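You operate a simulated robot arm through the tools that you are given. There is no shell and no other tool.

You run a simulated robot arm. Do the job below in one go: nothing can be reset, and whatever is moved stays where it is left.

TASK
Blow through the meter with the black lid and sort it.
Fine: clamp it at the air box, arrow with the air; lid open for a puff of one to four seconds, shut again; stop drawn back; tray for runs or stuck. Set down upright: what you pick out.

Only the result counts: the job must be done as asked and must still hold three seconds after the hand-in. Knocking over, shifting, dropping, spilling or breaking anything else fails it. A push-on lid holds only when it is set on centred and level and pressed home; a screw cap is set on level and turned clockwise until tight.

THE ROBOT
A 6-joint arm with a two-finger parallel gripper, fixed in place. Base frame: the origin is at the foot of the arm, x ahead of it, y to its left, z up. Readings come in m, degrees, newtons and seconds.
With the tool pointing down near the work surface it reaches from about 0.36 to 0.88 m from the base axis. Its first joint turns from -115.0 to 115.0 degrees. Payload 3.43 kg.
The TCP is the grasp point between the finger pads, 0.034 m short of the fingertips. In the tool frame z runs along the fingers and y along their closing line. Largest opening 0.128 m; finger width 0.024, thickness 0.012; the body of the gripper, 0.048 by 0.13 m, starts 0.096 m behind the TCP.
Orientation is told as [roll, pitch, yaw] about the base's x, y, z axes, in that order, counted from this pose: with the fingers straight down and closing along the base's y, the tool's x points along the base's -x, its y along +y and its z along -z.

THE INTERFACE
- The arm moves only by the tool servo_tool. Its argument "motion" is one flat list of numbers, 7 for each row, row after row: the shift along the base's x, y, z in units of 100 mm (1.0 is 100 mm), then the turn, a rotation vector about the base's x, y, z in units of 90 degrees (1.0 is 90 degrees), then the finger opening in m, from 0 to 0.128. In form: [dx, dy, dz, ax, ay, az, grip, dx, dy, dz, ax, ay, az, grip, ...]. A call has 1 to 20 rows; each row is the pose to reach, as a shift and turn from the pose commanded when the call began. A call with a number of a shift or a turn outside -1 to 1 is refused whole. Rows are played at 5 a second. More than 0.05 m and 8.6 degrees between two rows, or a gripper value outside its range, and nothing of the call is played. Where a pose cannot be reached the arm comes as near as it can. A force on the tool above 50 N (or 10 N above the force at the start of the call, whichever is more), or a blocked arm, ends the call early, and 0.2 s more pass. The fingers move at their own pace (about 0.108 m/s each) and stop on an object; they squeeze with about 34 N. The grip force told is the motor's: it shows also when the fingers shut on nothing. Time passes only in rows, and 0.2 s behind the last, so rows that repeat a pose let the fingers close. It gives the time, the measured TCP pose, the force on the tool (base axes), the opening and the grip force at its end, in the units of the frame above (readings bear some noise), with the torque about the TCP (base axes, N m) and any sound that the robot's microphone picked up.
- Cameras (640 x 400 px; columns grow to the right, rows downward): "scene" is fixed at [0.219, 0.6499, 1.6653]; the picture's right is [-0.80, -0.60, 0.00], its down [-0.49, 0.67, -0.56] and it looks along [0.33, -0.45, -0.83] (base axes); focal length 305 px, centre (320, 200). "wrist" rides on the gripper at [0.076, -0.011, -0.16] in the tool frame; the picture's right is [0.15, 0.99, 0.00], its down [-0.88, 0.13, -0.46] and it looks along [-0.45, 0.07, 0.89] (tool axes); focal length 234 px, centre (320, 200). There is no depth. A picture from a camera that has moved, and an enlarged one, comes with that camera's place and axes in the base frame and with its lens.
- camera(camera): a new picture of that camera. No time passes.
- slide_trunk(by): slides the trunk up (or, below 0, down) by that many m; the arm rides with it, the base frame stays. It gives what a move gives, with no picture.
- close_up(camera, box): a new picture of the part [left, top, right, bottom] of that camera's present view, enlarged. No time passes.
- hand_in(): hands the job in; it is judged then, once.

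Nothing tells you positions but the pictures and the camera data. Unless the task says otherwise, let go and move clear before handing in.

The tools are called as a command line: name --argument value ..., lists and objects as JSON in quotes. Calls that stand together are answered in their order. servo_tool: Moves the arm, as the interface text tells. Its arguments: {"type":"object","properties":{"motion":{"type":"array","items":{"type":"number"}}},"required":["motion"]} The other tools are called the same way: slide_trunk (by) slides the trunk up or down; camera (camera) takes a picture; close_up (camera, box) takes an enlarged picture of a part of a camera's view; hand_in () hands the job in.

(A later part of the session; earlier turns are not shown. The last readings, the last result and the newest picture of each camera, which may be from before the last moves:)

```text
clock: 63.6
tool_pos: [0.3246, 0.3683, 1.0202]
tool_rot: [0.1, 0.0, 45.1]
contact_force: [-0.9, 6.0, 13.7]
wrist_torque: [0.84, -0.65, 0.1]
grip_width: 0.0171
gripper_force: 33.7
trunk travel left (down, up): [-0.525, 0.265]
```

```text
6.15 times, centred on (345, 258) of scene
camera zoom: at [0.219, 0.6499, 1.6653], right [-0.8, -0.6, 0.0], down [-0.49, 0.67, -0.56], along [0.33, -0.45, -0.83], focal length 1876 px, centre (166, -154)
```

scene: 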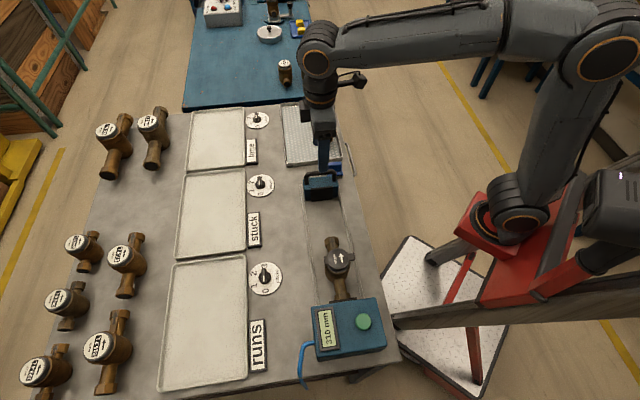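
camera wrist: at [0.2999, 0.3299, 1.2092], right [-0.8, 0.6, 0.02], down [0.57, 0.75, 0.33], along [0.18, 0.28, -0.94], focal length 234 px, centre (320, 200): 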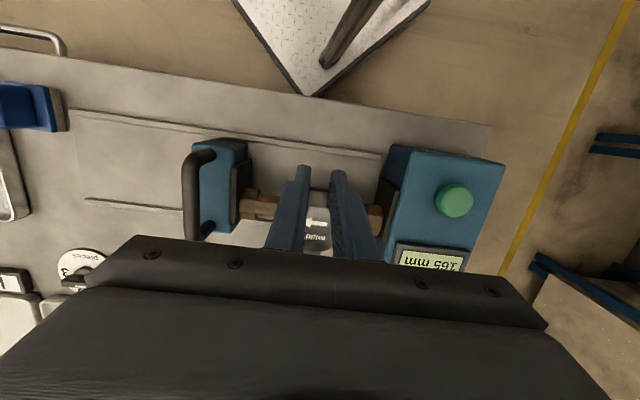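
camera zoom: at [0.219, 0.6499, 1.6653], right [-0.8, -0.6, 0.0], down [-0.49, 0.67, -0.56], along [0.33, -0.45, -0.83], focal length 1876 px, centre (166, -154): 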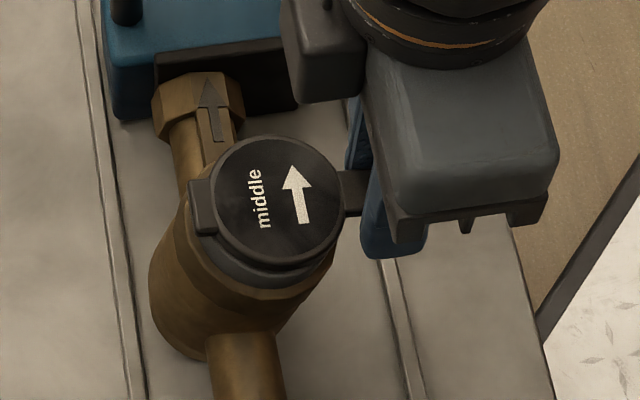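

close_up --camera "scene" --box '[320, 230, 370, 290]'

camera --camera "wrist"

close_up --camera "wrist" --box '[220, 110, 420, 240]'

```text
6.67 times, centred on (345, 260) of scene
camera zoom: at [0.219, 0.6499, 1.6653], right [-0.8, -0.6, 0.0], down [-0.49, 0.67, -0.56], along [0.33, -0.45, -0.83], focal length 2033 px, centre (153, -200)
```

zoom: 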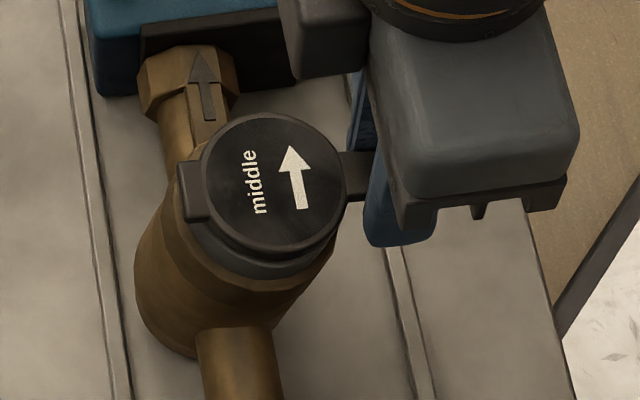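

```text
taken
camera wrist: at [0.2787, 0.3078, 1.1807], right [-0.8, 0.59, 0.0], down [0.53, 0.71, 0.46], along [0.27, 0.37, -0.89], focal length 234 px, centre (320, 200)
```

wrist: 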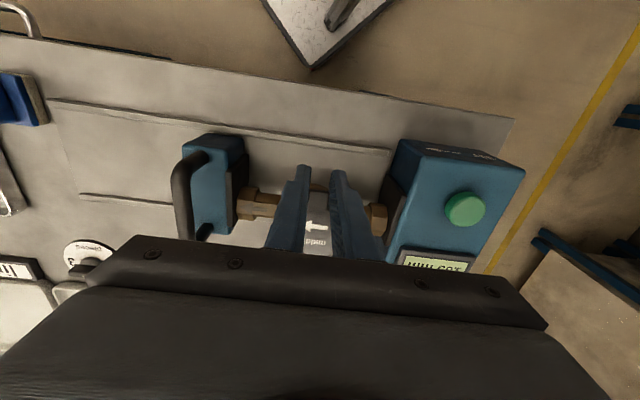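

```text
3.08 times, centred on (320, 175) of wrist
camera zoom: at [0.2787, 0.3078, 1.1807], right [-0.8, 0.59, 0.0], down [0.53, 0.71, 0.46], along [0.27, 0.37, -0.89], focal length 720 px, centre (320, 277)
```

zoom: 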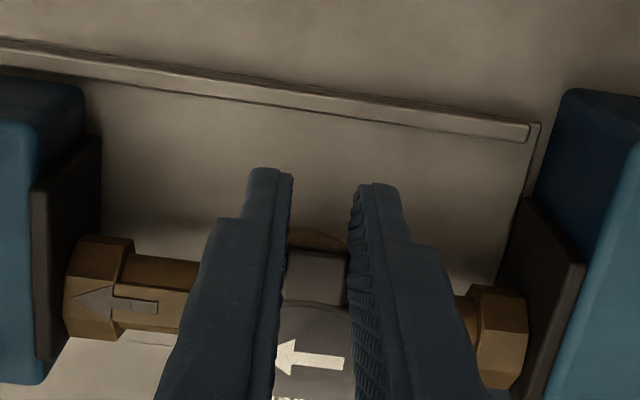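

servo_tool --motion '[0, 0, 0.02, 0, 0, 0, 0.008, 0.028, 0.028, 0.022, 0, 0, 0, 0.008, 0.057, 0.057, 0.02, 0, 0, 0, 0.008, 0.085, 0.085, 0.015, 0, 0, 0, 0.008]'

close_up --camera "scene" --box '[320, 230, 370, 290]'

close_up --camera "wrist" --box '[220, 110, 420, 240]'

```text
clock: 64.6
tool_pos: [0.3317, 0.3762, 1.0207]
tool_rot: [0.1, 0.1, 44.9]
contact_force: [0.8, -1.1, -5.6]
wrist_torque: [-0.23, 0.2, 0.01]
grip_width: 0.0173
gripper_force: 34.7
trunk travel left (down, up): [-0.525, 0.265]
```

```text
6.67 times, centred on (345, 260) of scene
camera zoom: at [0.219, 0.6499, 1.6653], right [-0.8, -0.6, 0.0], down [-0.49, 0.67, -0.56], along [0.33, -0.45, -0.83], focal length 2033 px, centre (153, -200)
```

zoom: 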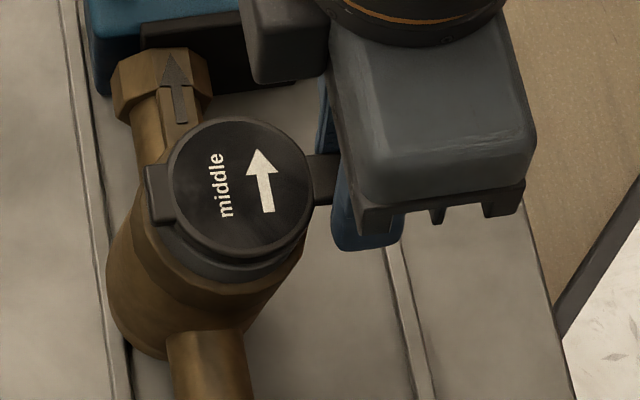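

```text
3.08 times, centred on (320, 175) of wrist
camera zoom: at [0.2872, 0.3161, 1.1808], right [-0.8, 0.6, 0.0], down [0.53, 0.72, 0.45], along [0.27, 0.36, -0.89], focal length 720 px, centre (320, 277)
```

zoom: 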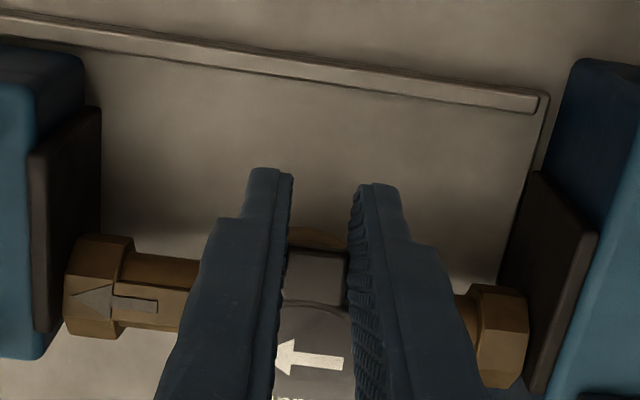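

servo_tool --motion '[-0.028, -0.028, 0, 0, 0, 0, 0.008, -0.057, -0.057, 0, 0, 0, 0, 0.008, -0.085, -0.085, 0, 0, 0, 0, 0.008, -0.113, -0.113, 0, 0, 0, 0, 0.008]'

close_up --camera "scene" --box '[320, 230, 370, 290]'

close_up --camera "wrist" --box '[220, 110, 420, 240]'

```text
clock: 65.6
tool_pos: [0.3201, 0.3655, 1.0217]
tool_rot: [0.2, -0.1, 45.0]
contact_force: [2.3, 1.7, 12.8]
wrist_torque: [0.73, -0.7, -0.04]
grip_width: 0.0174
gripper_force: 33.7
trunk travel left (down, up): [-0.525, 0.265]
```

```text
6.67 times, centred on (345, 260) of scene
camera zoom: at [0.219, 0.6499, 1.6653], right [-0.8, -0.6, 0.0], down [-0.49, 0.67, -0.56], along [0.33, -0.45, -0.83], focal length 2033 px, centre (153, -200)
```

zoom: 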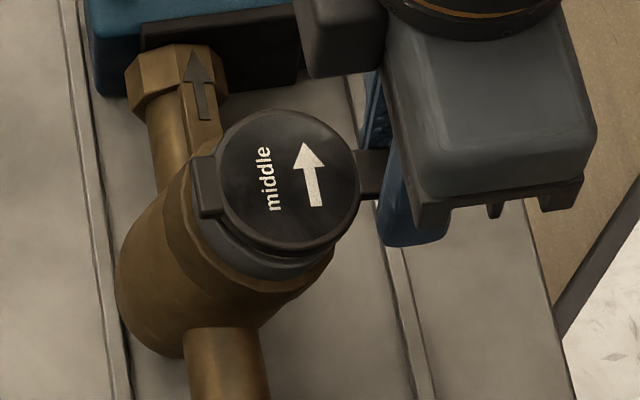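

```text
3.08 times, centred on (320, 175) of wrist
camera zoom: at [0.275, 0.305, 1.1811], right [-0.8, 0.6, 0.0], down [0.53, 0.71, 0.46], along [0.27, 0.37, -0.89], focal length 720 px, centre (320, 277)
```

zoom: 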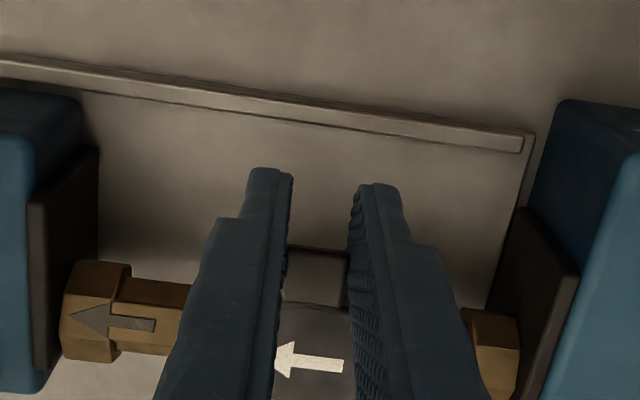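

servo_tool --motion '[0.028, 0.028, -0.004, 0, 0, 0, 0.008, 0.057, 0.057, -0.008, 0, 0, 0, 0.008, 0.085, 0.085, -0.013, 0, 0, 0, 0.008, 0.12, 0.12, -0.022, 0, 0, 0, 0.008]'

close_up --camera "scene" --box '[320, 230, 370, 290]'

```text
clock: 66.6
tool_pos: [0.3332, 0.378, 1.0185]
tool_rot: [0.1, 0.4, 45.1]
contact_force: [0.0, 0.9, -3.1]
wrist_torque: [-0.11, 0.19, -0.02]
grip_width: 0.0172
gripper_force: 33.6
trunk travel left (down, up): [-0.525, 0.265]
```

```text
6.67 times, centred on (345, 260) of scene
camera zoom: at [0.219, 0.6499, 1.6653], right [-0.8, -0.6, 0.0], down [-0.49, 0.67, -0.56], along [0.33, -0.45, -0.83], focal length 2033 px, centre (153, -200)
```

zoom: 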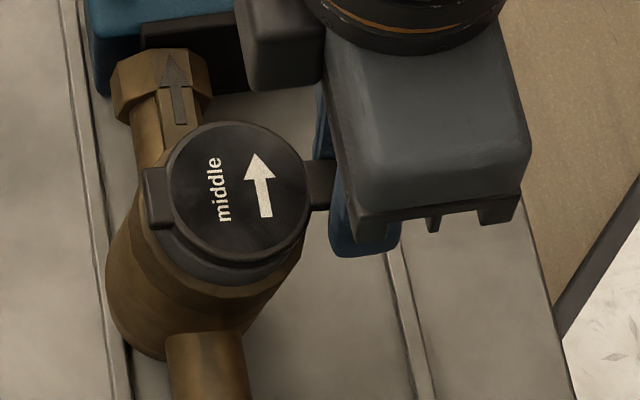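

servo_tool --motion '[0, 0, -0.015, 0, 0, 0, 0.008, 0, 0, -0.03, 0, 0, 0, 0.008]'

close_up --camera "scene" --box '[320, 230, 370, 290]'

```text
clock: 67.2
tool_pos: [0.3331, 0.3787, 1.0167]
tool_rot: [0.0, -0.1, 45.1]
contact_force: [2.9, 2.0, 9.7]
wrist_torque: [0.48, -0.57, -0.05]
grip_width: 0.0172
gripper_force: 33.4
trunk travel left (down, up): [-0.525, 0.265]
```

```text
6.67 times, centred on (345, 260) of scene
camera zoom: at [0.219, 0.6499, 1.6653], right [-0.8, -0.6, 0.0], down [-0.49, 0.67, -0.56], along [0.33, -0.45, -0.83], focal length 2033 px, centre (153, -200)
```

zoom: 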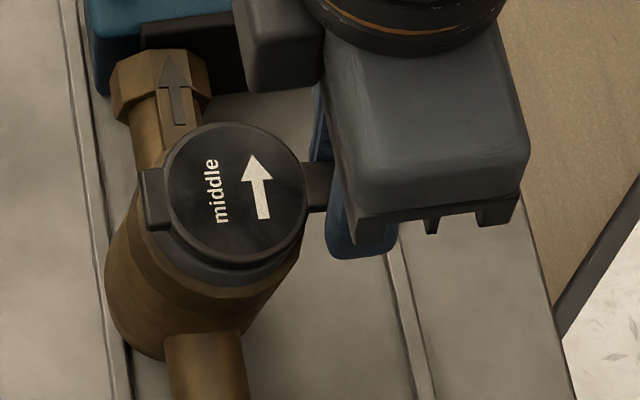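

servo_tool --motion '[0.02, 0.02, 0, 0, 0, 0, 0.008, 0.04, 0.04, -0.005, 0, 0, 0, 0.008, 0.06, 0.06, -0.012, 0, 0, 0, 0.008]'

close_up --camera "scene" --box '[320, 230, 370, 290]'

close_up --camera "wrist" --box '[220, 110, 420, 240]'

```text
clock: 68.0
tool_pos: [0.3382, 0.3844, 1.0148]
tool_rot: [0.1, 0.0, 45.2]
contact_force: [0.3, 1.8, 8.9]
wrist_torque: [0.25, -0.17, 0.07]
grip_width: 0.0171
gripper_force: 34.1
trunk travel left (down, up): [-0.525, 0.265]
```

```text
6.67 times, centred on (345, 260) of scene
camera zoom: at [0.219, 0.6499, 1.6653], right [-0.8, -0.6, 0.0], down [-0.49, 0.67, -0.56], along [0.33, -0.45, -0.83], focal length 2033 px, centre (153, -200)
```

zoom: 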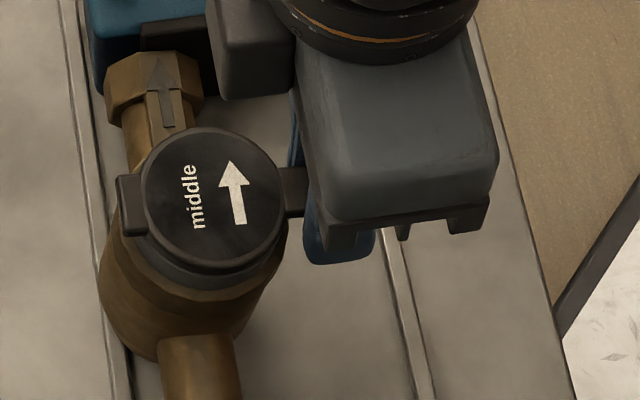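

```text
3.08 times, centred on (320, 175) of wrist
camera zoom: at [0.2935, 0.3236, 1.1747], right [-0.8, 0.59, 0.0], down [0.53, 0.72, 0.45], along [0.27, 0.37, -0.89], focal length 720 px, centre (320, 277)
```

zoom: 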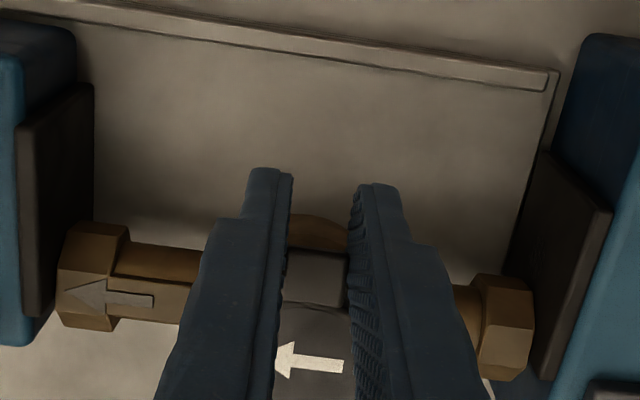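

servo_tool --motion '[0.02, 0.02, -0.005, 0, 0, 0, 0.008, 0.04, 0.04, -0.01, 0, 0, 0, 0.008, 0.06, 0.06, -0.02, 0, 0, 0, 0.008]'

close_up --camera "scene" --box '[320, 230, 370, 290]'

close_up --camera "wrist" --box '[220, 110, 420, 240]'

```text
clock: 68.8
tool_pos: [0.345, 0.3905, 1.0135]
tool_rot: [0.1, -0.1, 45.1]
contact_force: [-4.8, -4.3, 19.7]
wrist_torque: [0.54, -0.5, 0.02]
grip_width: 0.0176
gripper_force: 33.9
trunk travel left (down, up): [-0.525, 0.265]
```

```text
6.67 times, centred on (345, 260) of scene
camera zoom: at [0.219, 0.6499, 1.6653], right [-0.8, -0.6, 0.0], down [-0.49, 0.67, -0.56], along [0.33, -0.45, -0.83], focal length 2033 px, centre (153, -200)
```

zoom: 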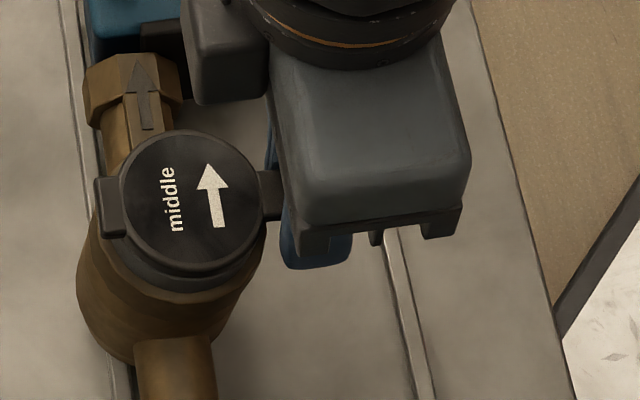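

```text
3.08 times, centred on (320, 175) of wrist
camera zoom: at [0.2987, 0.3291, 1.1737], right [-0.8, 0.6, 0.0], down [0.53, 0.71, 0.46], along [0.27, 0.37, -0.89], focal length 720 px, centre (320, 277)
```

zoom: 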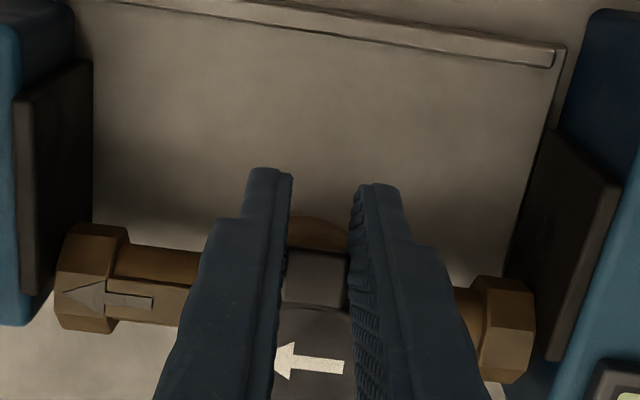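

servo_tool --motion '[0, 0, 0.012, 0, 0, 0, 0.008, 0, 0, 0.02, 0, 0, 0, 0.008]'

close_up --camera "scene" --box '[310, 230, 370, 300]'

```text
clock: 69.4
tool_pos: [0.3446, 0.3898, 1.0131]
tool_rot: [0.1, 0.3, 45.1]
contact_force: [-5.3, -0.4, 4.9]
wrist_torque: [0.02, 0.06, 0.06]
grip_width: 0.017
gripper_force: 34.5
trunk travel left (down, up): [-0.525, 0.265]
```

```text
5.71 times, centred on (340, 265) of scene
camera zoom: at [0.219, 0.6499, 1.6653], right [-0.8, -0.6, 0.0], down [-0.49, 0.67, -0.56], along [0.33, -0.45, -0.83], focal length 1742 px, centre (206, -171)
```

zoom: 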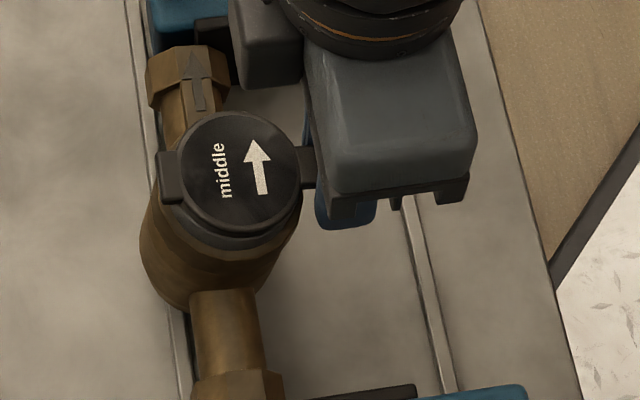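

The lid looks seated again and the base is leaning on the rail, statically supported. Releasing the tab gently and rising.

servo_tool --motion '[0, 0, 0, 0, 0, 0, 0.019, 0, 0, 0, 0, 0, 0, 0.03, 0, 0, 0, 0, 0, 0, 0.04, 0, 0, 0.2, 0, 0, 0, 0.04, 0, 0, 0.5, 0, 0, 0, 0.04, 0, 0, 0.9, 0, 0, 0, 0.04]'

camera --camera "wrist"

close_up --camera "wrist" --box '[220, 80, 420, 220]'

close_up --camera "scene" --box '[300, 200, 400, 350]'

```text
clock: 70.8
tool_pos: [0.3428, 0.3905, 1.1052]
tool_rot: [0.1, 0.1, 45.1]
contact_force: [-0.3, 1.3, -0.6]
wrist_torque: [-0.04, 0.01, -0.01]
grip_width: 0.0399
gripper_force: 0.1
trunk travel left (down, up): [-0.525, 0.265]
```

```text
taken
camera wrist: at [0.2974, 0.3297, 1.2653], right [-0.8, 0.6, 0.0], down [0.53, 0.72, 0.45], along [0.27, 0.37, -0.89], focal length 234 px, centre (320, 200)
```

wrist: 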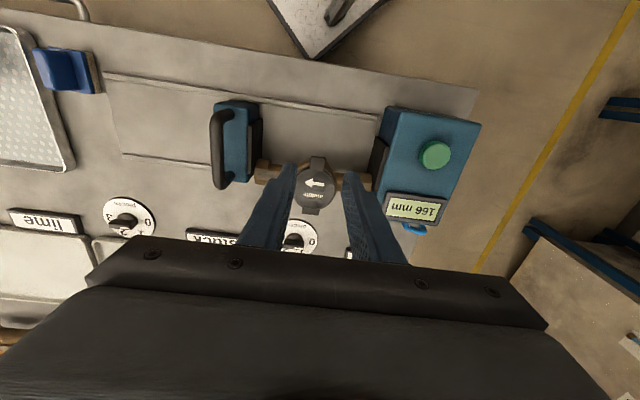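

```text
2.86 times, centred on (320, 150) of wrist
camera zoom: at [0.2974, 0.3297, 1.2653], right [-0.8, 0.6, 0.0], down [0.53, 0.72, 0.45], along [0.27, 0.37, -0.89], focal length 669 px, centre (320, 343)
```

zoom: 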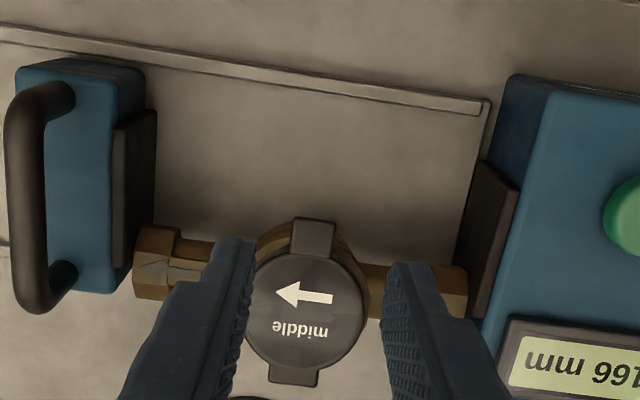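

```text
2.67 times, centred on (350, 275) of scene
camera zoom: at [0.219, 0.6499, 1.6653], right [-0.8, -0.6, 0.0], down [-0.49, 0.67, -0.56], along [0.33, -0.45, -0.83], focal length 813 px, centre (240, 0)
```

zoom: 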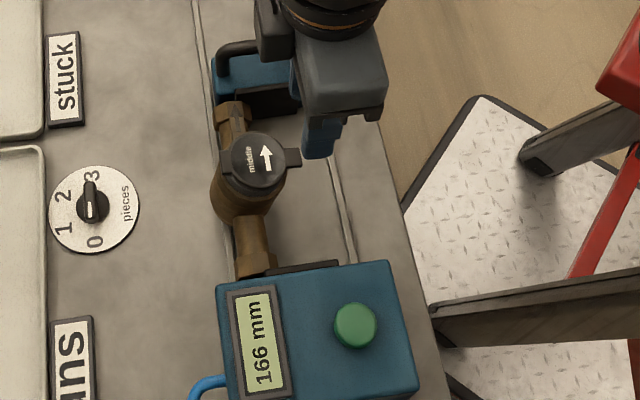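

The meter is upright again but shifted about 35 mm outward, on the rail; the mistake was holding the lid's angle stiff. Before repositioning I test, in free air, how far the tool can lean outward so it can follow the lid rigidly about its hinge.

servo_tool --motion '[0, 0, 0.1, -0.06, 0.06, 0, 0.04, 0, 0, 0.2, -0.12, 0.12, 0, 0.04, 0, 0, 0.2, -0.18, 0.18, 0, 0.04, 0, 0, 0.2, -0.24, 0.24, 0, 0.04, 0, 0, 0.2, -0.3, 0.3, 0, 0.04, 0, 0, 0.2, -0.36, 0.36, 0, 0.04, 0, 0, 0.2, -0.42, 0.42, 0, 0.04, 0, 0, 0.2, -0.47, 0.47, 0, 0.04]'

camera --camera "scene"

camera --camera "wrist"

```text
clock: 72.6
tool_pos: [0.2956, 0.3422, 1.0245]
tool_rot: [0.4, 58.9, 45.1]
contact_force: [0.7, 0.6, -0.1]
wrist_torque: [0.01, -0.04, 0.01]
grip_width: 0.04
gripper_force: 0.1
out of reach, approached as far as the arm can: row 6, 7, 8
trunk travel left (down, up): [-0.525, 0.265]
```

```text
taken
```

scene: 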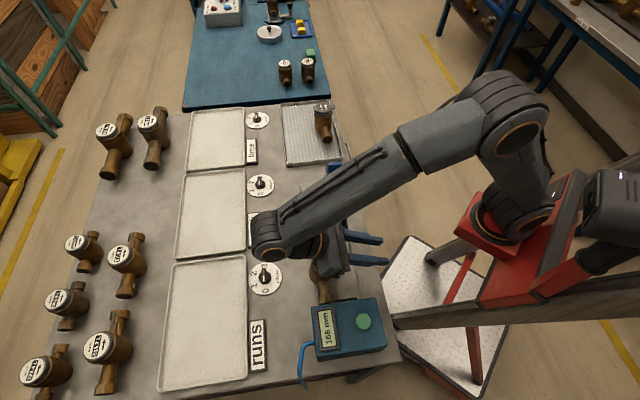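

```text
taken
camera wrist: at [0.3734, 0.4037, 1.1733], right [-0.75, 0.65, 0.13], down [0.51, 0.69, -0.52], along [-0.42, -0.32, -0.85], focal length 234 px, centre (320, 200)
```

wrist: 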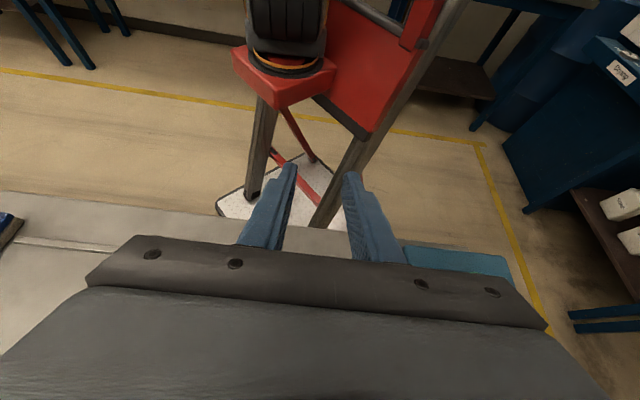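

servo_tool --motion '[0, 0, 0.05, 0.06, -0.06, 0, 0.04, 0, 0, 0.1, 0.12, -0.12, 0, 0.04, 0, 0, 0.1, 0.18, -0.18, 0, 0.04, 0, 0, 0.1, 0.24, -0.24, 0, 0.04, 0, 0, 0.1, 0.3, -0.3, 0, 0.04, 0, 0, 0.1, 0.36, -0.36, 0, 0.04, 0, 0, 0.1, 0.42, -0.42, 0, 0.04, 0, 0, 0.1, 0.47, -0.47, 0, 0.04]'

camera --camera "scene"

camera --camera "wrist"

```text
clock: 74.4
tool_pos: [0.2961, 0.3439, 1.0325]
tool_rot: [0.1, 0.1, 45.1]
contact_force: [0.7, -0.1, 0.0]
wrist_torque: [-0.03, 0.03, 0.03]
grip_width: 0.0399
gripper_force: 0.1
trunk travel left (down, up): [-0.525, 0.265]
```

```text
taken
```

scene: 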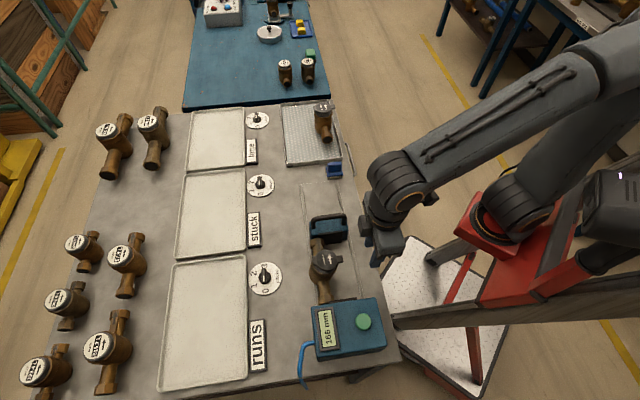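

```text
taken
camera wrist: at [0.251, 0.2823, 1.1926], right [-0.8, 0.59, 0.0], down [0.53, 0.72, 0.46], along [0.27, 0.37, -0.89], focal length 234 px, centre (320, 200)
```

wrist: 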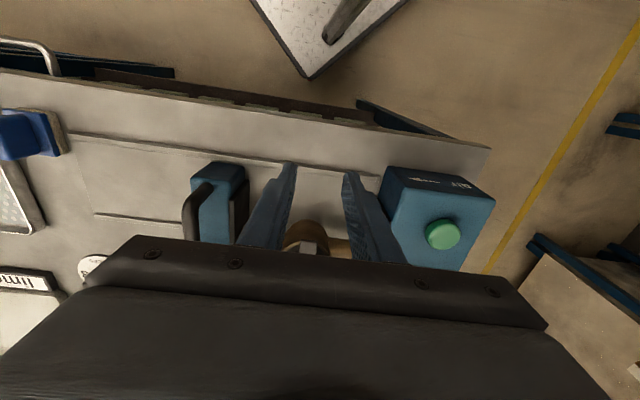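

Nothing was disturbed; outward lean is limited to about 40°. Now I draw the stop back a little to reposition the meter: rising and going to the handle at about (0.433, 0.319).

servo_tool --motion '[0, 0, 0.3, 0, 0, 0, 0.045, 0, 0, 0.7, 0, 0, 0, 0.045, 0.2, -0.05, 0.8, 0, 0, 0, 0.045, 0.5, -0.1, 0.8, 0, 0, 0, 0.045, 0.8, -0.15, 0.8, 0, 0, 0, 0.045, 0.97, -0.2, 0.8, 0, 0, 0, 0.045]'

servo_tool --motion '[0.4, -0.05, 0, 0, 0, 0, 0.045, 0.4, -0.05, -0.3, 0, 0, 0, 0.045, 0.4, -0.05, -0.5, 0, 0, 0, 0.045]'

close_up --camera "wrist" --box '[220, 80, 420, 240]'

close_up --camera "scene" --box '[290, 180, 400, 320]'

```text
clock: 75.8
tool_pos: [0.391, 0.3229, 1.1119]
tool_rot: [0.2, 0.0, 45.1]
contact_force: [-0.9, 0.1, -0.6]
wrist_torque: [-0.03, -0.04, -0.03]
grip_width: 0.0451
gripper_force: 0.0
trunk travel left (down, up): [-0.525, 0.265]
```

```text
clock: 76.6
tool_pos: [0.4344, 0.3187, 1.0624]
tool_rot: [0.1, 0.2, 45.2]
contact_force: [-0.1, -1.2, 0.6]
wrist_torque: [0.0, -0.03, 0.01]
grip_width: 0.045
gripper_force: 0.1
trunk travel left (down, up): [-0.525, 0.265]
```

```text
2.50 times, centred on (320, 160) of wrist
camera zoom: at [0.388, 0.2569, 1.2228], right [-0.8, 0.6, 0.0], down [0.53, 0.72, 0.45], along [0.27, 0.37, -0.89], focal length 585 px, centre (320, 300)
```

zoom: 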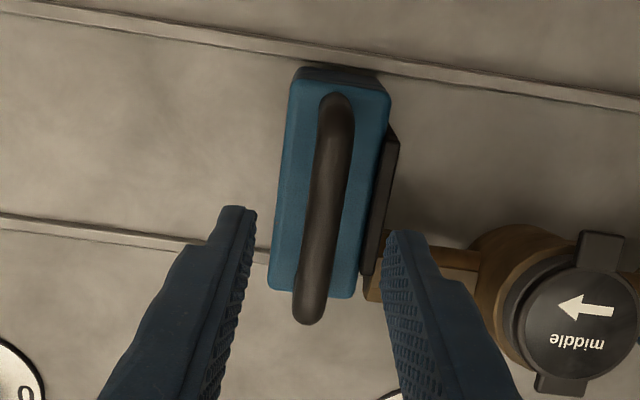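

```text
2.86 times, centred on (345, 250) of scene
camera zoom: at [0.219, 0.6499, 1.6653], right [-0.8, -0.6, 0.0], down [-0.49, 0.67, -0.56], along [0.33, -0.45, -0.83], focal length 871 px, centre (249, 57)
```

zoom: 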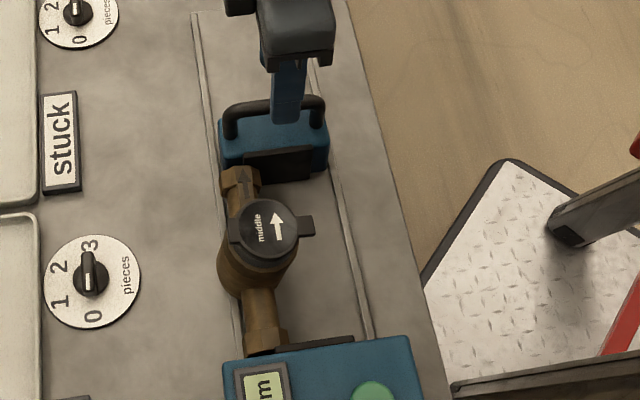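

servo_tool --motion '[0, 0, -0.2, 0, 0, 0, 0.04, 0, 0, -0.36, 0, 0, 0, 0.03, 0, 0, -0.36, 0, 0, 0, 0.015, 0, 0, -0.36, 0, 0, 0, 0.005, 0, 0, -0.36, 0, 0, 0, 0.005]'

servo_tool --motion '[0.04, -0.04, 0, 0, 0, 0, 0.005, 0.09, -0.09, 0, 0, 0, 0, 0.005, 0.15, -0.15, 0, 0, 0, 0, 0.005, 0.2, -0.2, 0, 0, 0, 0, 0.005]'

close_up --camera "scene" --box '[290, 180, 400, 340]'

```text
clock: 77.8
tool_pos: [0.4325, 0.3176, 1.0283]
tool_rot: [0.1, 0.2, 45.1]
contact_force: [-2.8, 2.5, -0.6]
wrist_torque: [0.54, -0.4, -0.13]
grip_width: 0.0137
gripper_force: 44.7
trunk travel left (down, up): [-0.525, 0.265]
```

```text
clock: 78.8
tool_pos: [0.4519, 0.296, 1.0269]
tool_rot: [0.1, 0.2, 45.0]
contact_force: [-8.5, -5.4, -3.4]
wrist_torque: [0.63, -0.6, -0.02]
grip_width: 0.0137
gripper_force: 45.0
trunk travel left (down, up): [-0.525, 0.265]
```

```text
2.50 times, centred on (345, 260) of scene
camera zoom: at [0.219, 0.6499, 1.6653], right [-0.8, -0.6, 0.0], down [-0.49, 0.67, -0.56], along [0.33, -0.45, -0.83], focal length 762 px, centre (258, 50)
```

zoom: 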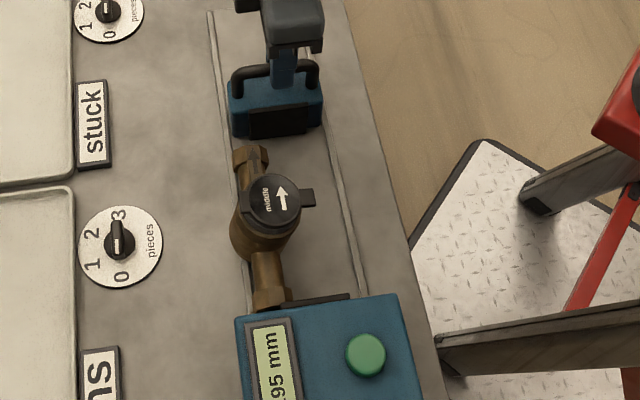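

servo_tool --motion '[0, 0, 0, 0, 0, 0, 0.025, 0, 0, 0, 0, 0, 0, 0.035, 0, 0, 0.25, 0, 0, 0, 0.035, 0, 0, 0.6, 0, 0, 0, 0.05, 0, 0, 0.9, 0, 0, 0, 0.085]'

servo_tool --motion '[-0.12, 0.16, 0, 0, 0, -0.09, 0.085, -0.24, 0.32, 0, 0, 0, -0.18, 0.085, -0.37, 0.48, 0, 0, 0, -0.27, 0.085, -0.5, 0.64, 0, 0, 0, -0.36, 0.085, -0.65, 0.8, 0, 0, 0, -0.45, 0.085, -0.81, 1, 0, 0, 0, -0.53, 0.085]'

servo_tool --motion '[0, 0.2, 0, 0, 0, 0, 0.085]'

camera --camera "wrist"

close_up --camera "wrist" --box '[240, 80, 400, 220]'

close_up --camera "scene" --box '[290, 200, 400, 340]'

```text
clock: 80.0
tool_pos: [0.4518, 0.2965, 1.1161]
tool_rot: [0.1, 0.1, 45.1]
contact_force: [-0.1, 0.5, -0.4]
wrist_torque: [-0.03, 0.01, -0.01]
grip_width: 0.0848
gripper_force: 0.1
trunk travel left (down, up): [-0.525, 0.265]
```

```text
clock: 81.4
tool_pos: [0.3735, 0.3988, 1.1169]
tool_rot: [0.1, 0.0, -2.7]
contact_force: [-0.4, 0.1, -0.6]
wrist_torque: [-0.02, 0.0, -0.05]
grip_width: 0.0851
gripper_force: 0.0
trunk travel left (down, up): [-0.525, 0.265]
```

```text
clock: 81.8
tool_pos: [0.3724, 0.4184, 1.1172]
tool_rot: [0.1, 0.0, -2.7]
contact_force: [0.4, 0.0, -0.3]
wrist_torque: [0.03, -0.04, 0.01]
grip_width: 0.0853
gripper_force: 0.0
trunk travel left (down, up): [-0.525, 0.265]
```

```text
taken
camera wrist: at [0.2961, 0.4111, 1.2768], right [-0.1, 0.99, 0.0], down [0.89, 0.09, 0.45], along [0.45, 0.05, -0.89], focal length 234 px, centre (320, 200)
```

wrist: 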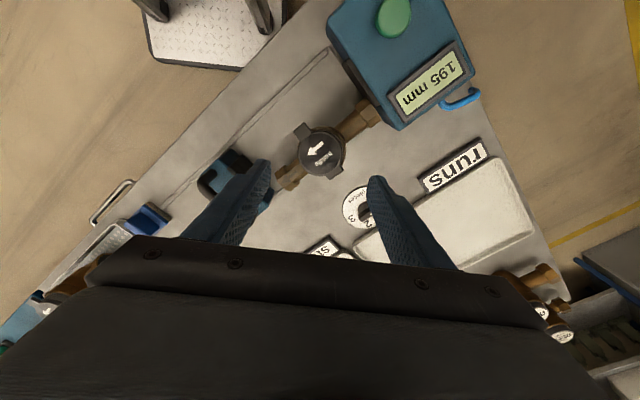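

```text
2.86 times, centred on (320, 150) of wrist
camera zoom: at [0.2961, 0.4111, 1.2768], right [-0.1, 0.99, 0.0], down [0.89, 0.09, 0.45], along [0.45, 0.05, -0.89], focal length 669 px, centre (320, 343)
```

zoom: 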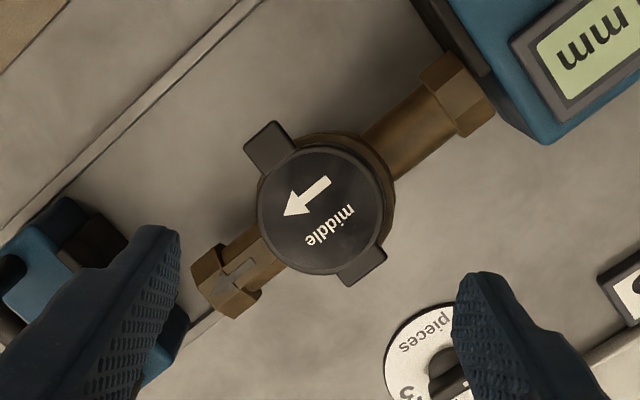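

```text
2.86 times, centred on (345, 270) of scene
camera zoom: at [0.219, 0.6499, 1.6653], right [-0.8, -0.6, 0.0], down [-0.49, 0.67, -0.56], along [0.33, -0.45, -0.83], focal length 871 px, centre (249, 0)
```

zoom: 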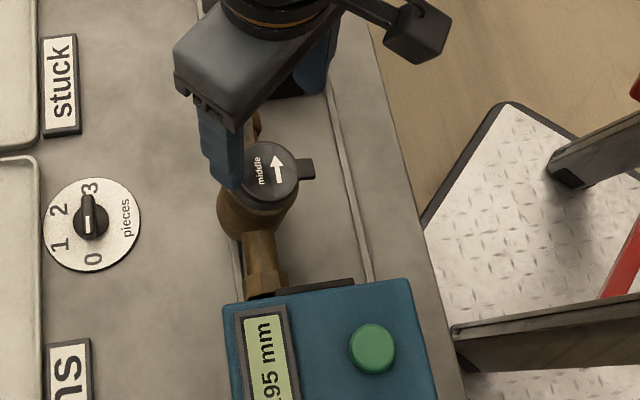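

The meter is at about (0.373, 0.420). I descend for the diagonal barrel grip again, in two stages.

servo_tool --motion '[-0.015, 0.005, -0.3, 0, 0, 0, 0.083, -0.015, 0.005, -0.6, 0, 0, 0, 0.083, -0.015, 0.005, -0.9, 0, 0, 0, 0.083]'

close_up --camera "wrist" --box '[220, 110, 420, 230]'

close_up --camera "scene" --box '[300, 220, 380, 300]'

```text
clock: 82.6
tool_pos: [0.3716, 0.4181, 1.0273]
tool_rot: [0.1, 0.1, -2.6]
contact_force: [-0.1, -0.2, 0.6]
wrist_torque: [-0.01, 0.03, -0.02]
grip_width: 0.083
gripper_force: 0.1
trunk travel left (down, up): [-0.525, 0.265]
```

```text
3.20 times, centred on (320, 170) of wrist
camera zoom: at [0.2948, 0.4102, 1.187], right [-0.1, 0.99, 0.0], down [0.89, 0.09, 0.45], along [0.45, 0.05, -0.89], focal length 749 px, centre (320, 296)
```

zoom: 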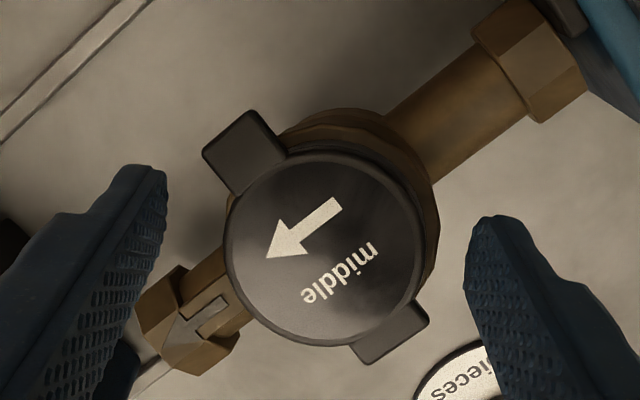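

```text
5.00 times, centred on (340, 260) of scene
camera zoom: at [0.219, 0.6499, 1.6653], right [-0.8, -0.6, 0.0], down [-0.49, 0.67, -0.56], along [0.33, -0.45, -0.83], focal length 1525 px, centre (220, -100)
```

zoom: 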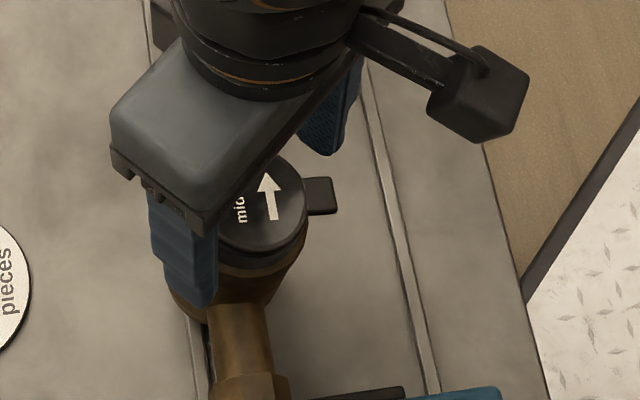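

servo_tool --motion '[0.01, 0.01, -0.15, 0, 0, 0, 0.083, 0.01, 0.01, -0.3, 0, 0, 0, 0.083, 0.01, 0.01, -0.42, 0, 0, 0, 0.083, 0.01, 0.01, -0.49, 0, 0, 0, 0.083]'

servo_tool --motion '[0, 0, 0, 0, 0, 0, 0.07, 0, 0, 0, 0, 0, 0, 0.06, 0, 0, 0, 0, 0, 0, 0.045, 0, 0, 0, 0, 0, 0, 0.03, 0, 0, 0, 0, 0, 0, 0.03]'

close_up --camera "wrist" --box '[220, 120, 420, 240]'

close_up --camera "scene" --box '[300, 220, 380, 300]'

```text
clock: 83.6
tool_pos: [0.3725, 0.419, 0.9781]
tool_rot: [0.1, 0.1, -2.6]
contact_force: [0.3, 0.5, -0.7]
wrist_torque: [0.06, 0.01, 0.0]
grip_width: 0.083
gripper_force: 0.4
trunk travel left (down, up): [-0.525, 0.265]
```

```text
clock: 84.8
tool_pos: [0.3714, 0.4181, 0.9798]
tool_rot: [0.2, 0.0, -2.6]
contact_force: [0.3, 6.0, 11.3]
wrist_torque: [0.87, -0.3, 0.08]
grip_width: 0.0611
gripper_force: 33.7
trunk travel left (down, up): [-0.525, 0.265]
```

```text
3.20 times, centred on (320, 180) of wrist
camera zoom: at [0.2952, 0.4108, 1.1396], right [-0.1, 0.99, 0.0], down [0.89, 0.09, 0.46], along [0.45, 0.05, -0.89], focal length 749 px, centre (320, 264)
```

zoom: 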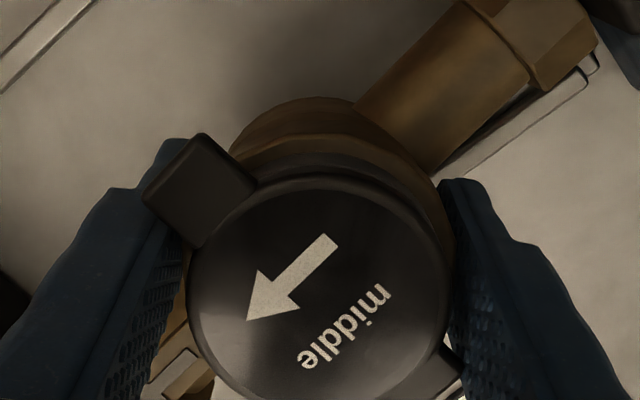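

```text
5.00 times, centred on (340, 260) of scene
camera zoom: at [0.219, 0.6499, 1.6653], right [-0.8, -0.6, 0.0], down [-0.49, 0.67, -0.56], along [0.33, -0.45, -0.83], focal length 1525 px, centre (220, -100)
```

zoom: 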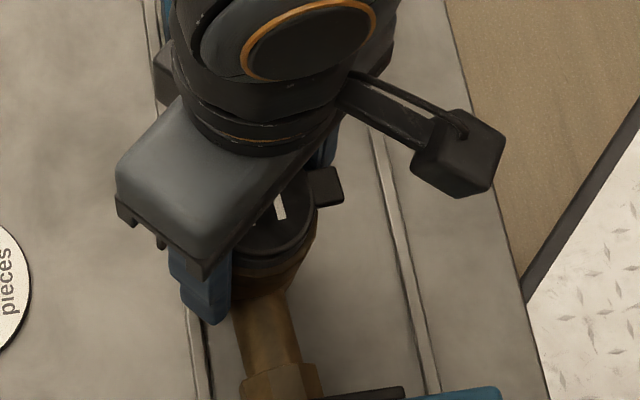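

servo_tool --motion '[0, 0, 0.05, 0, 0, 0, 0.03, 0, 0, 0.1, 0, 0, 0, 0.03, 0, 0, 0.16, 0, 0, 0, 0.03, 0, 0, 0.2, 0, 0, 0, 0.03]'

close_up --camera "wrist" --box '[220, 110, 420, 240]'

close_up --camera "scene" --box '[300, 220, 380, 310]'

```text
clock: 85.8
tool_pos: [0.3702, 0.4187, 0.9979]
tool_rot: [0.1, 0.1, -2.6]
contact_force: [-0.6, -0.1, -6.9]
wrist_torque: [0.02, 0.01, 0.0]
grip_width: 0.0609
gripper_force: 34.1
trunk travel left (down, up): [-0.525, 0.265]
```

```text
3.08 times, centred on (320, 175) of wrist
camera zoom: at [0.2948, 0.4121, 1.1581], right [-0.1, 0.99, 0.0], down [0.89, 0.09, 0.45], along [0.45, 0.05, -0.89], focal length 720 px, centre (320, 277)
```

zoom: 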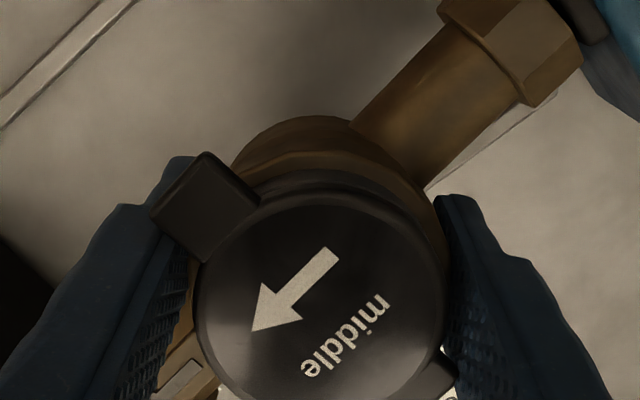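

```text
4.44 times, centred on (340, 265) of scene
camera zoom: at [0.219, 0.6499, 1.6653], right [-0.8, -0.6, 0.0], down [-0.49, 0.67, -0.56], along [0.33, -0.45, -0.83], focal length 1355 px, centre (231, -89)
```

zoom: 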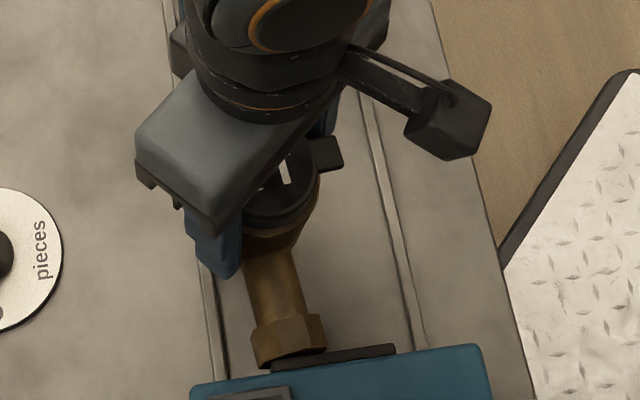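

Grip is good, but the meter turned about 7° while gripping; I correct that and move it back to the clamp axis, then lower.

servo_tool --motion '[-0.05, -0.07, 0.02, 0, 0, -0.03, 0.03, -0.11, -0.14, 0.02, 0, 0, -0.06, 0.03, -0.16, -0.204, 0.02, 0, 0, -0.08, 0.03, -0.16, -0.204, -0.1, 0, 0, -0.08, 0.03, -0.16, -0.204, -0.2, 0, 0, -0.08, 0.03]'

close_up --camera "wrist" --box '[240, 20, 480, 200]'

close_up --camera "scene" --box '[300, 220, 400, 310]'

```text
clock: 87.0
tool_pos: [0.3568, 0.3997, 0.9777]
tool_rot: [0.2, 0.1, -9.8]
contact_force: [-0.8, -1.5, -6.7]
wrist_torque: [0.04, 0.05, -0.02]
grip_width: 0.061
gripper_force: 34.1
trunk travel left (down, up): [-0.525, 0.265]
```

```text
2.22 times, centred on (360, 110) of wrist
camera zoom: at [0.2792, 0.4021, 1.1386], right [0.03, 1.0, 0.0], down [0.89, -0.02, 0.45], along [0.45, -0.01, -0.89], focal length 520 px, centre (231, 400)
```

zoom: 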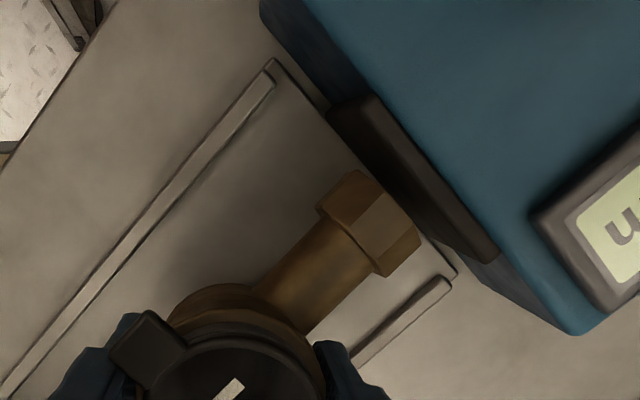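

```text
4.44 times, centred on (350, 265) of scene
camera zoom: at [0.219, 0.6499, 1.6653], right [-0.8, -0.6, 0.0], down [-0.49, 0.67, -0.56], along [0.33, -0.45, -0.83], focal length 1355 px, centre (187, -89)
```

zoom: 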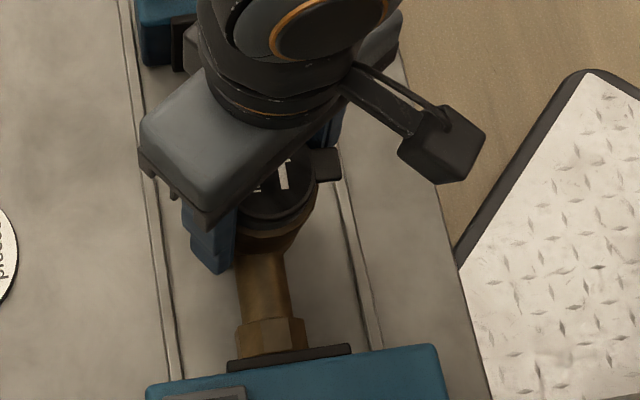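

servo_tool --motion '[-0.03, -0.03, 0, 0, 0, 0.015, 0.03, -0.062, -0.062, 0, 0, 0, 0.028, 0.03, -0.062, -0.062, 0, 0, 0, 0.028, 0.03]'

close_up --camera "wrist" --box '[240, 20, 480, 200]'

close_up --camera "scene" --box '[320, 250, 390, 310]'

```text
clock: 87.8
tool_pos: [0.3499, 0.3929, 0.9784]
tool_rot: [0.1, 0.1, -7.4]
contact_force: [-0.1, -0.4, -6.5]
wrist_torque: [-0.03, 0.02, -0.02]
grip_width: 0.061
gripper_force: 33.7
trunk travel left (down, up): [-0.525, 0.265]
```

```text
2.22 times, centred on (360, 110) of wrist
camera zoom: at [0.2726, 0.3917, 1.1381], right [-0.02, 1.0, 0.0], down [0.89, 0.02, 0.45], along [0.45, 0.01, -0.89], focal length 520 px, centre (231, 400)
```

zoom: 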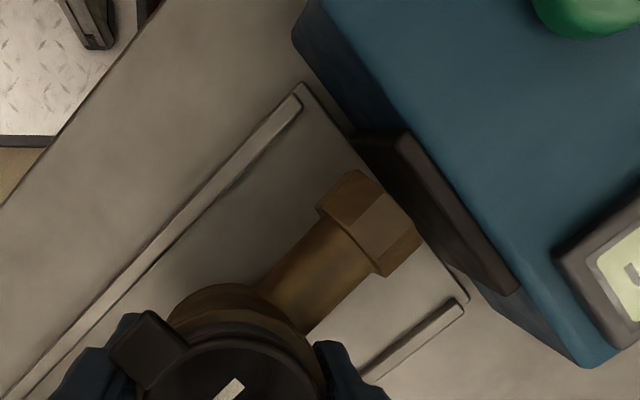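

```text
6.67 times, centred on (355, 280) of scene
camera zoom: at [0.219, 0.6499, 1.6653], right [-0.8, -0.6, 0.0], down [-0.49, 0.67, -0.56], along [0.33, -0.45, -0.83], focal length 2033 px, centre (87, -333)
```

zoom: 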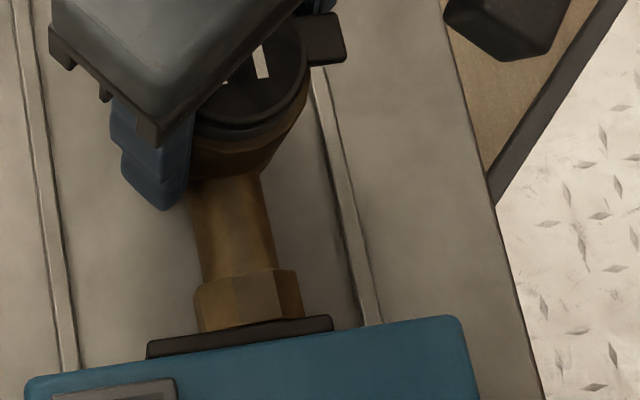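

servo_tool --motion '[0.032, 0.032, 0, 0, 0, 0.005, 0.03, 0.032, 0.032, -0.03, 0, 0, 0.005, 0.03, 0.032, 0.032, -0.055, 0, 0, 0.005, 0.03, 0.032, 0.032, -0.065, 0, 0, 0.005, 0.03]'

```text
clock: 88.8
tool_pos: [0.3526, 0.3962, 0.9721]
tool_rot: [0.1, 0.0, -6.9]
contact_force: [7.6, -1.2, 21.6]
wrist_torque: [-0.03, -0.01, -0.01]
grip_width: 0.0605
gripper_force: 34.2
trunk travel left (down, up): [-0.525, 0.265]
```

servo_tool --motion '[0, 0, 0.022, 0, 0, 0, 0.03, -0.012, 0.012, 0.022, 0, 0, 0, 0.03, -0.024, 0.024, 0.022, 0, 0, 0, 0.03, -0.034, 0.034, 0.022, 0, 0, 0, 0.03]'

close_up --camera "scene" --box '[320, 250, 390, 310]'

```text
clock: 89.8
tool_pos: [0.3501, 0.4005, 0.9728]
tool_rot: [-0.2, 0.1, -6.9]
contact_force: [7.1, -7.8, -10.5]
wrist_torque: [-0.33, -0.24, 0.09]
grip_width: 0.0604
gripper_force: 33.6
trunk travel left (down, up): [-0.525, 0.265]
```

```text
6.67 times, centred on (355, 280) of scene
camera zoom: at [0.219, 0.6499, 1.6653], right [-0.8, -0.6, 0.0], down [-0.49, 0.67, -0.56], along [0.33, -0.45, -0.83], focal length 2033 px, centre (87, -333)
```

zoom: 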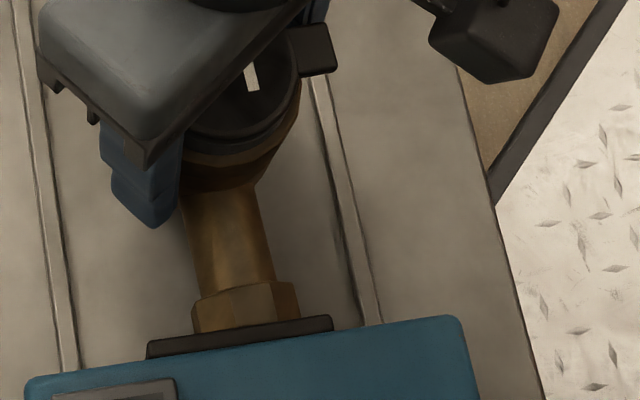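

servo_tool --motion '[0, 0, -0.012, 0, 0, 0, 0.03, 0.005, -0.005, -0.012, 0, 0, 0, 0.03, 0.005, -0.005, -0.012, 0, 0, 0, 0.065, 0.005, -0.005, -0.012, 0, 0, 0, 0.082, 0.005, -0.005, -0.012, 0, 0, 0, 0.082, 0.005, -0.005, 0.2, 0, 0, 0, 0.082, 0.005, -0.005, 0.6, 0, 0, 0, 0.082, 0.005, -0.005, 1, 0, 0, 0, 0.082]'

close_up --camera "scene" --box '[300, 200, 400, 320]'

close_up --camera "wrist" --box '[220, 60, 420, 220]'

```text
clock: 91.6
tool_pos: [0.3496, 0.399, 1.0735]
tool_rot: [0.2, 0.1, -6.9]
contact_force: [0.1, 0.1, -0.4]
wrist_torque: [-0.02, 0.03, 0.0]
grip_width: 0.082
gripper_force: 0.1
trunk travel left (down, up): [-0.525, 0.265]
```

```text
3.33 times, centred on (350, 260) of scene
camera zoom: at [0.219, 0.6499, 1.6653], right [-0.8, -0.6, 0.0], down [-0.49, 0.67, -0.56], along [0.33, -0.45, -0.83], focal length 1016 px, centre (220, 0)
```

zoom: 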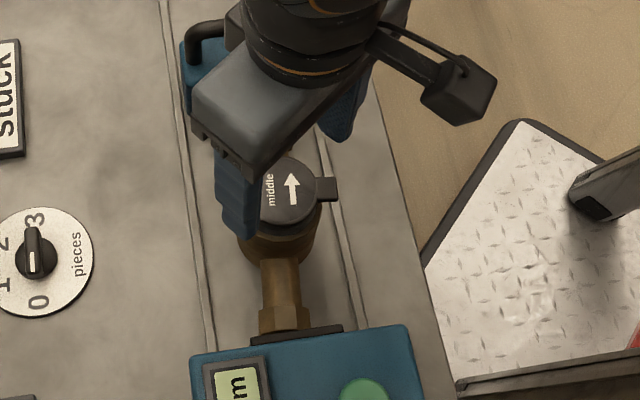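

```text
2.50 times, centred on (320, 140) of wrist
camera zoom: at [0.2733, 0.3974, 1.2334], right [-0.03, 1.0, 0.0], down [0.89, 0.02, 0.45], along [0.45, 0.01, -0.89], focal length 585 px, centre (320, 350)
```

zoom: 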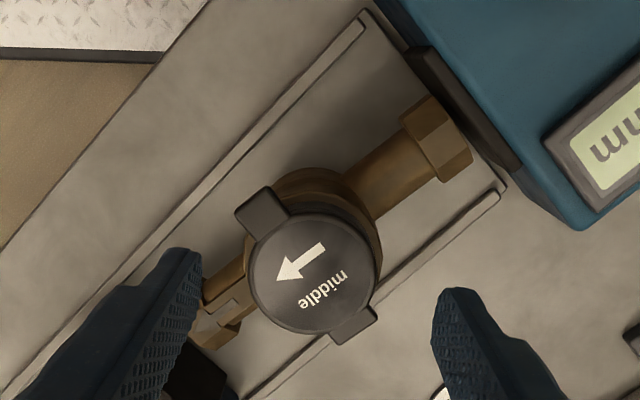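

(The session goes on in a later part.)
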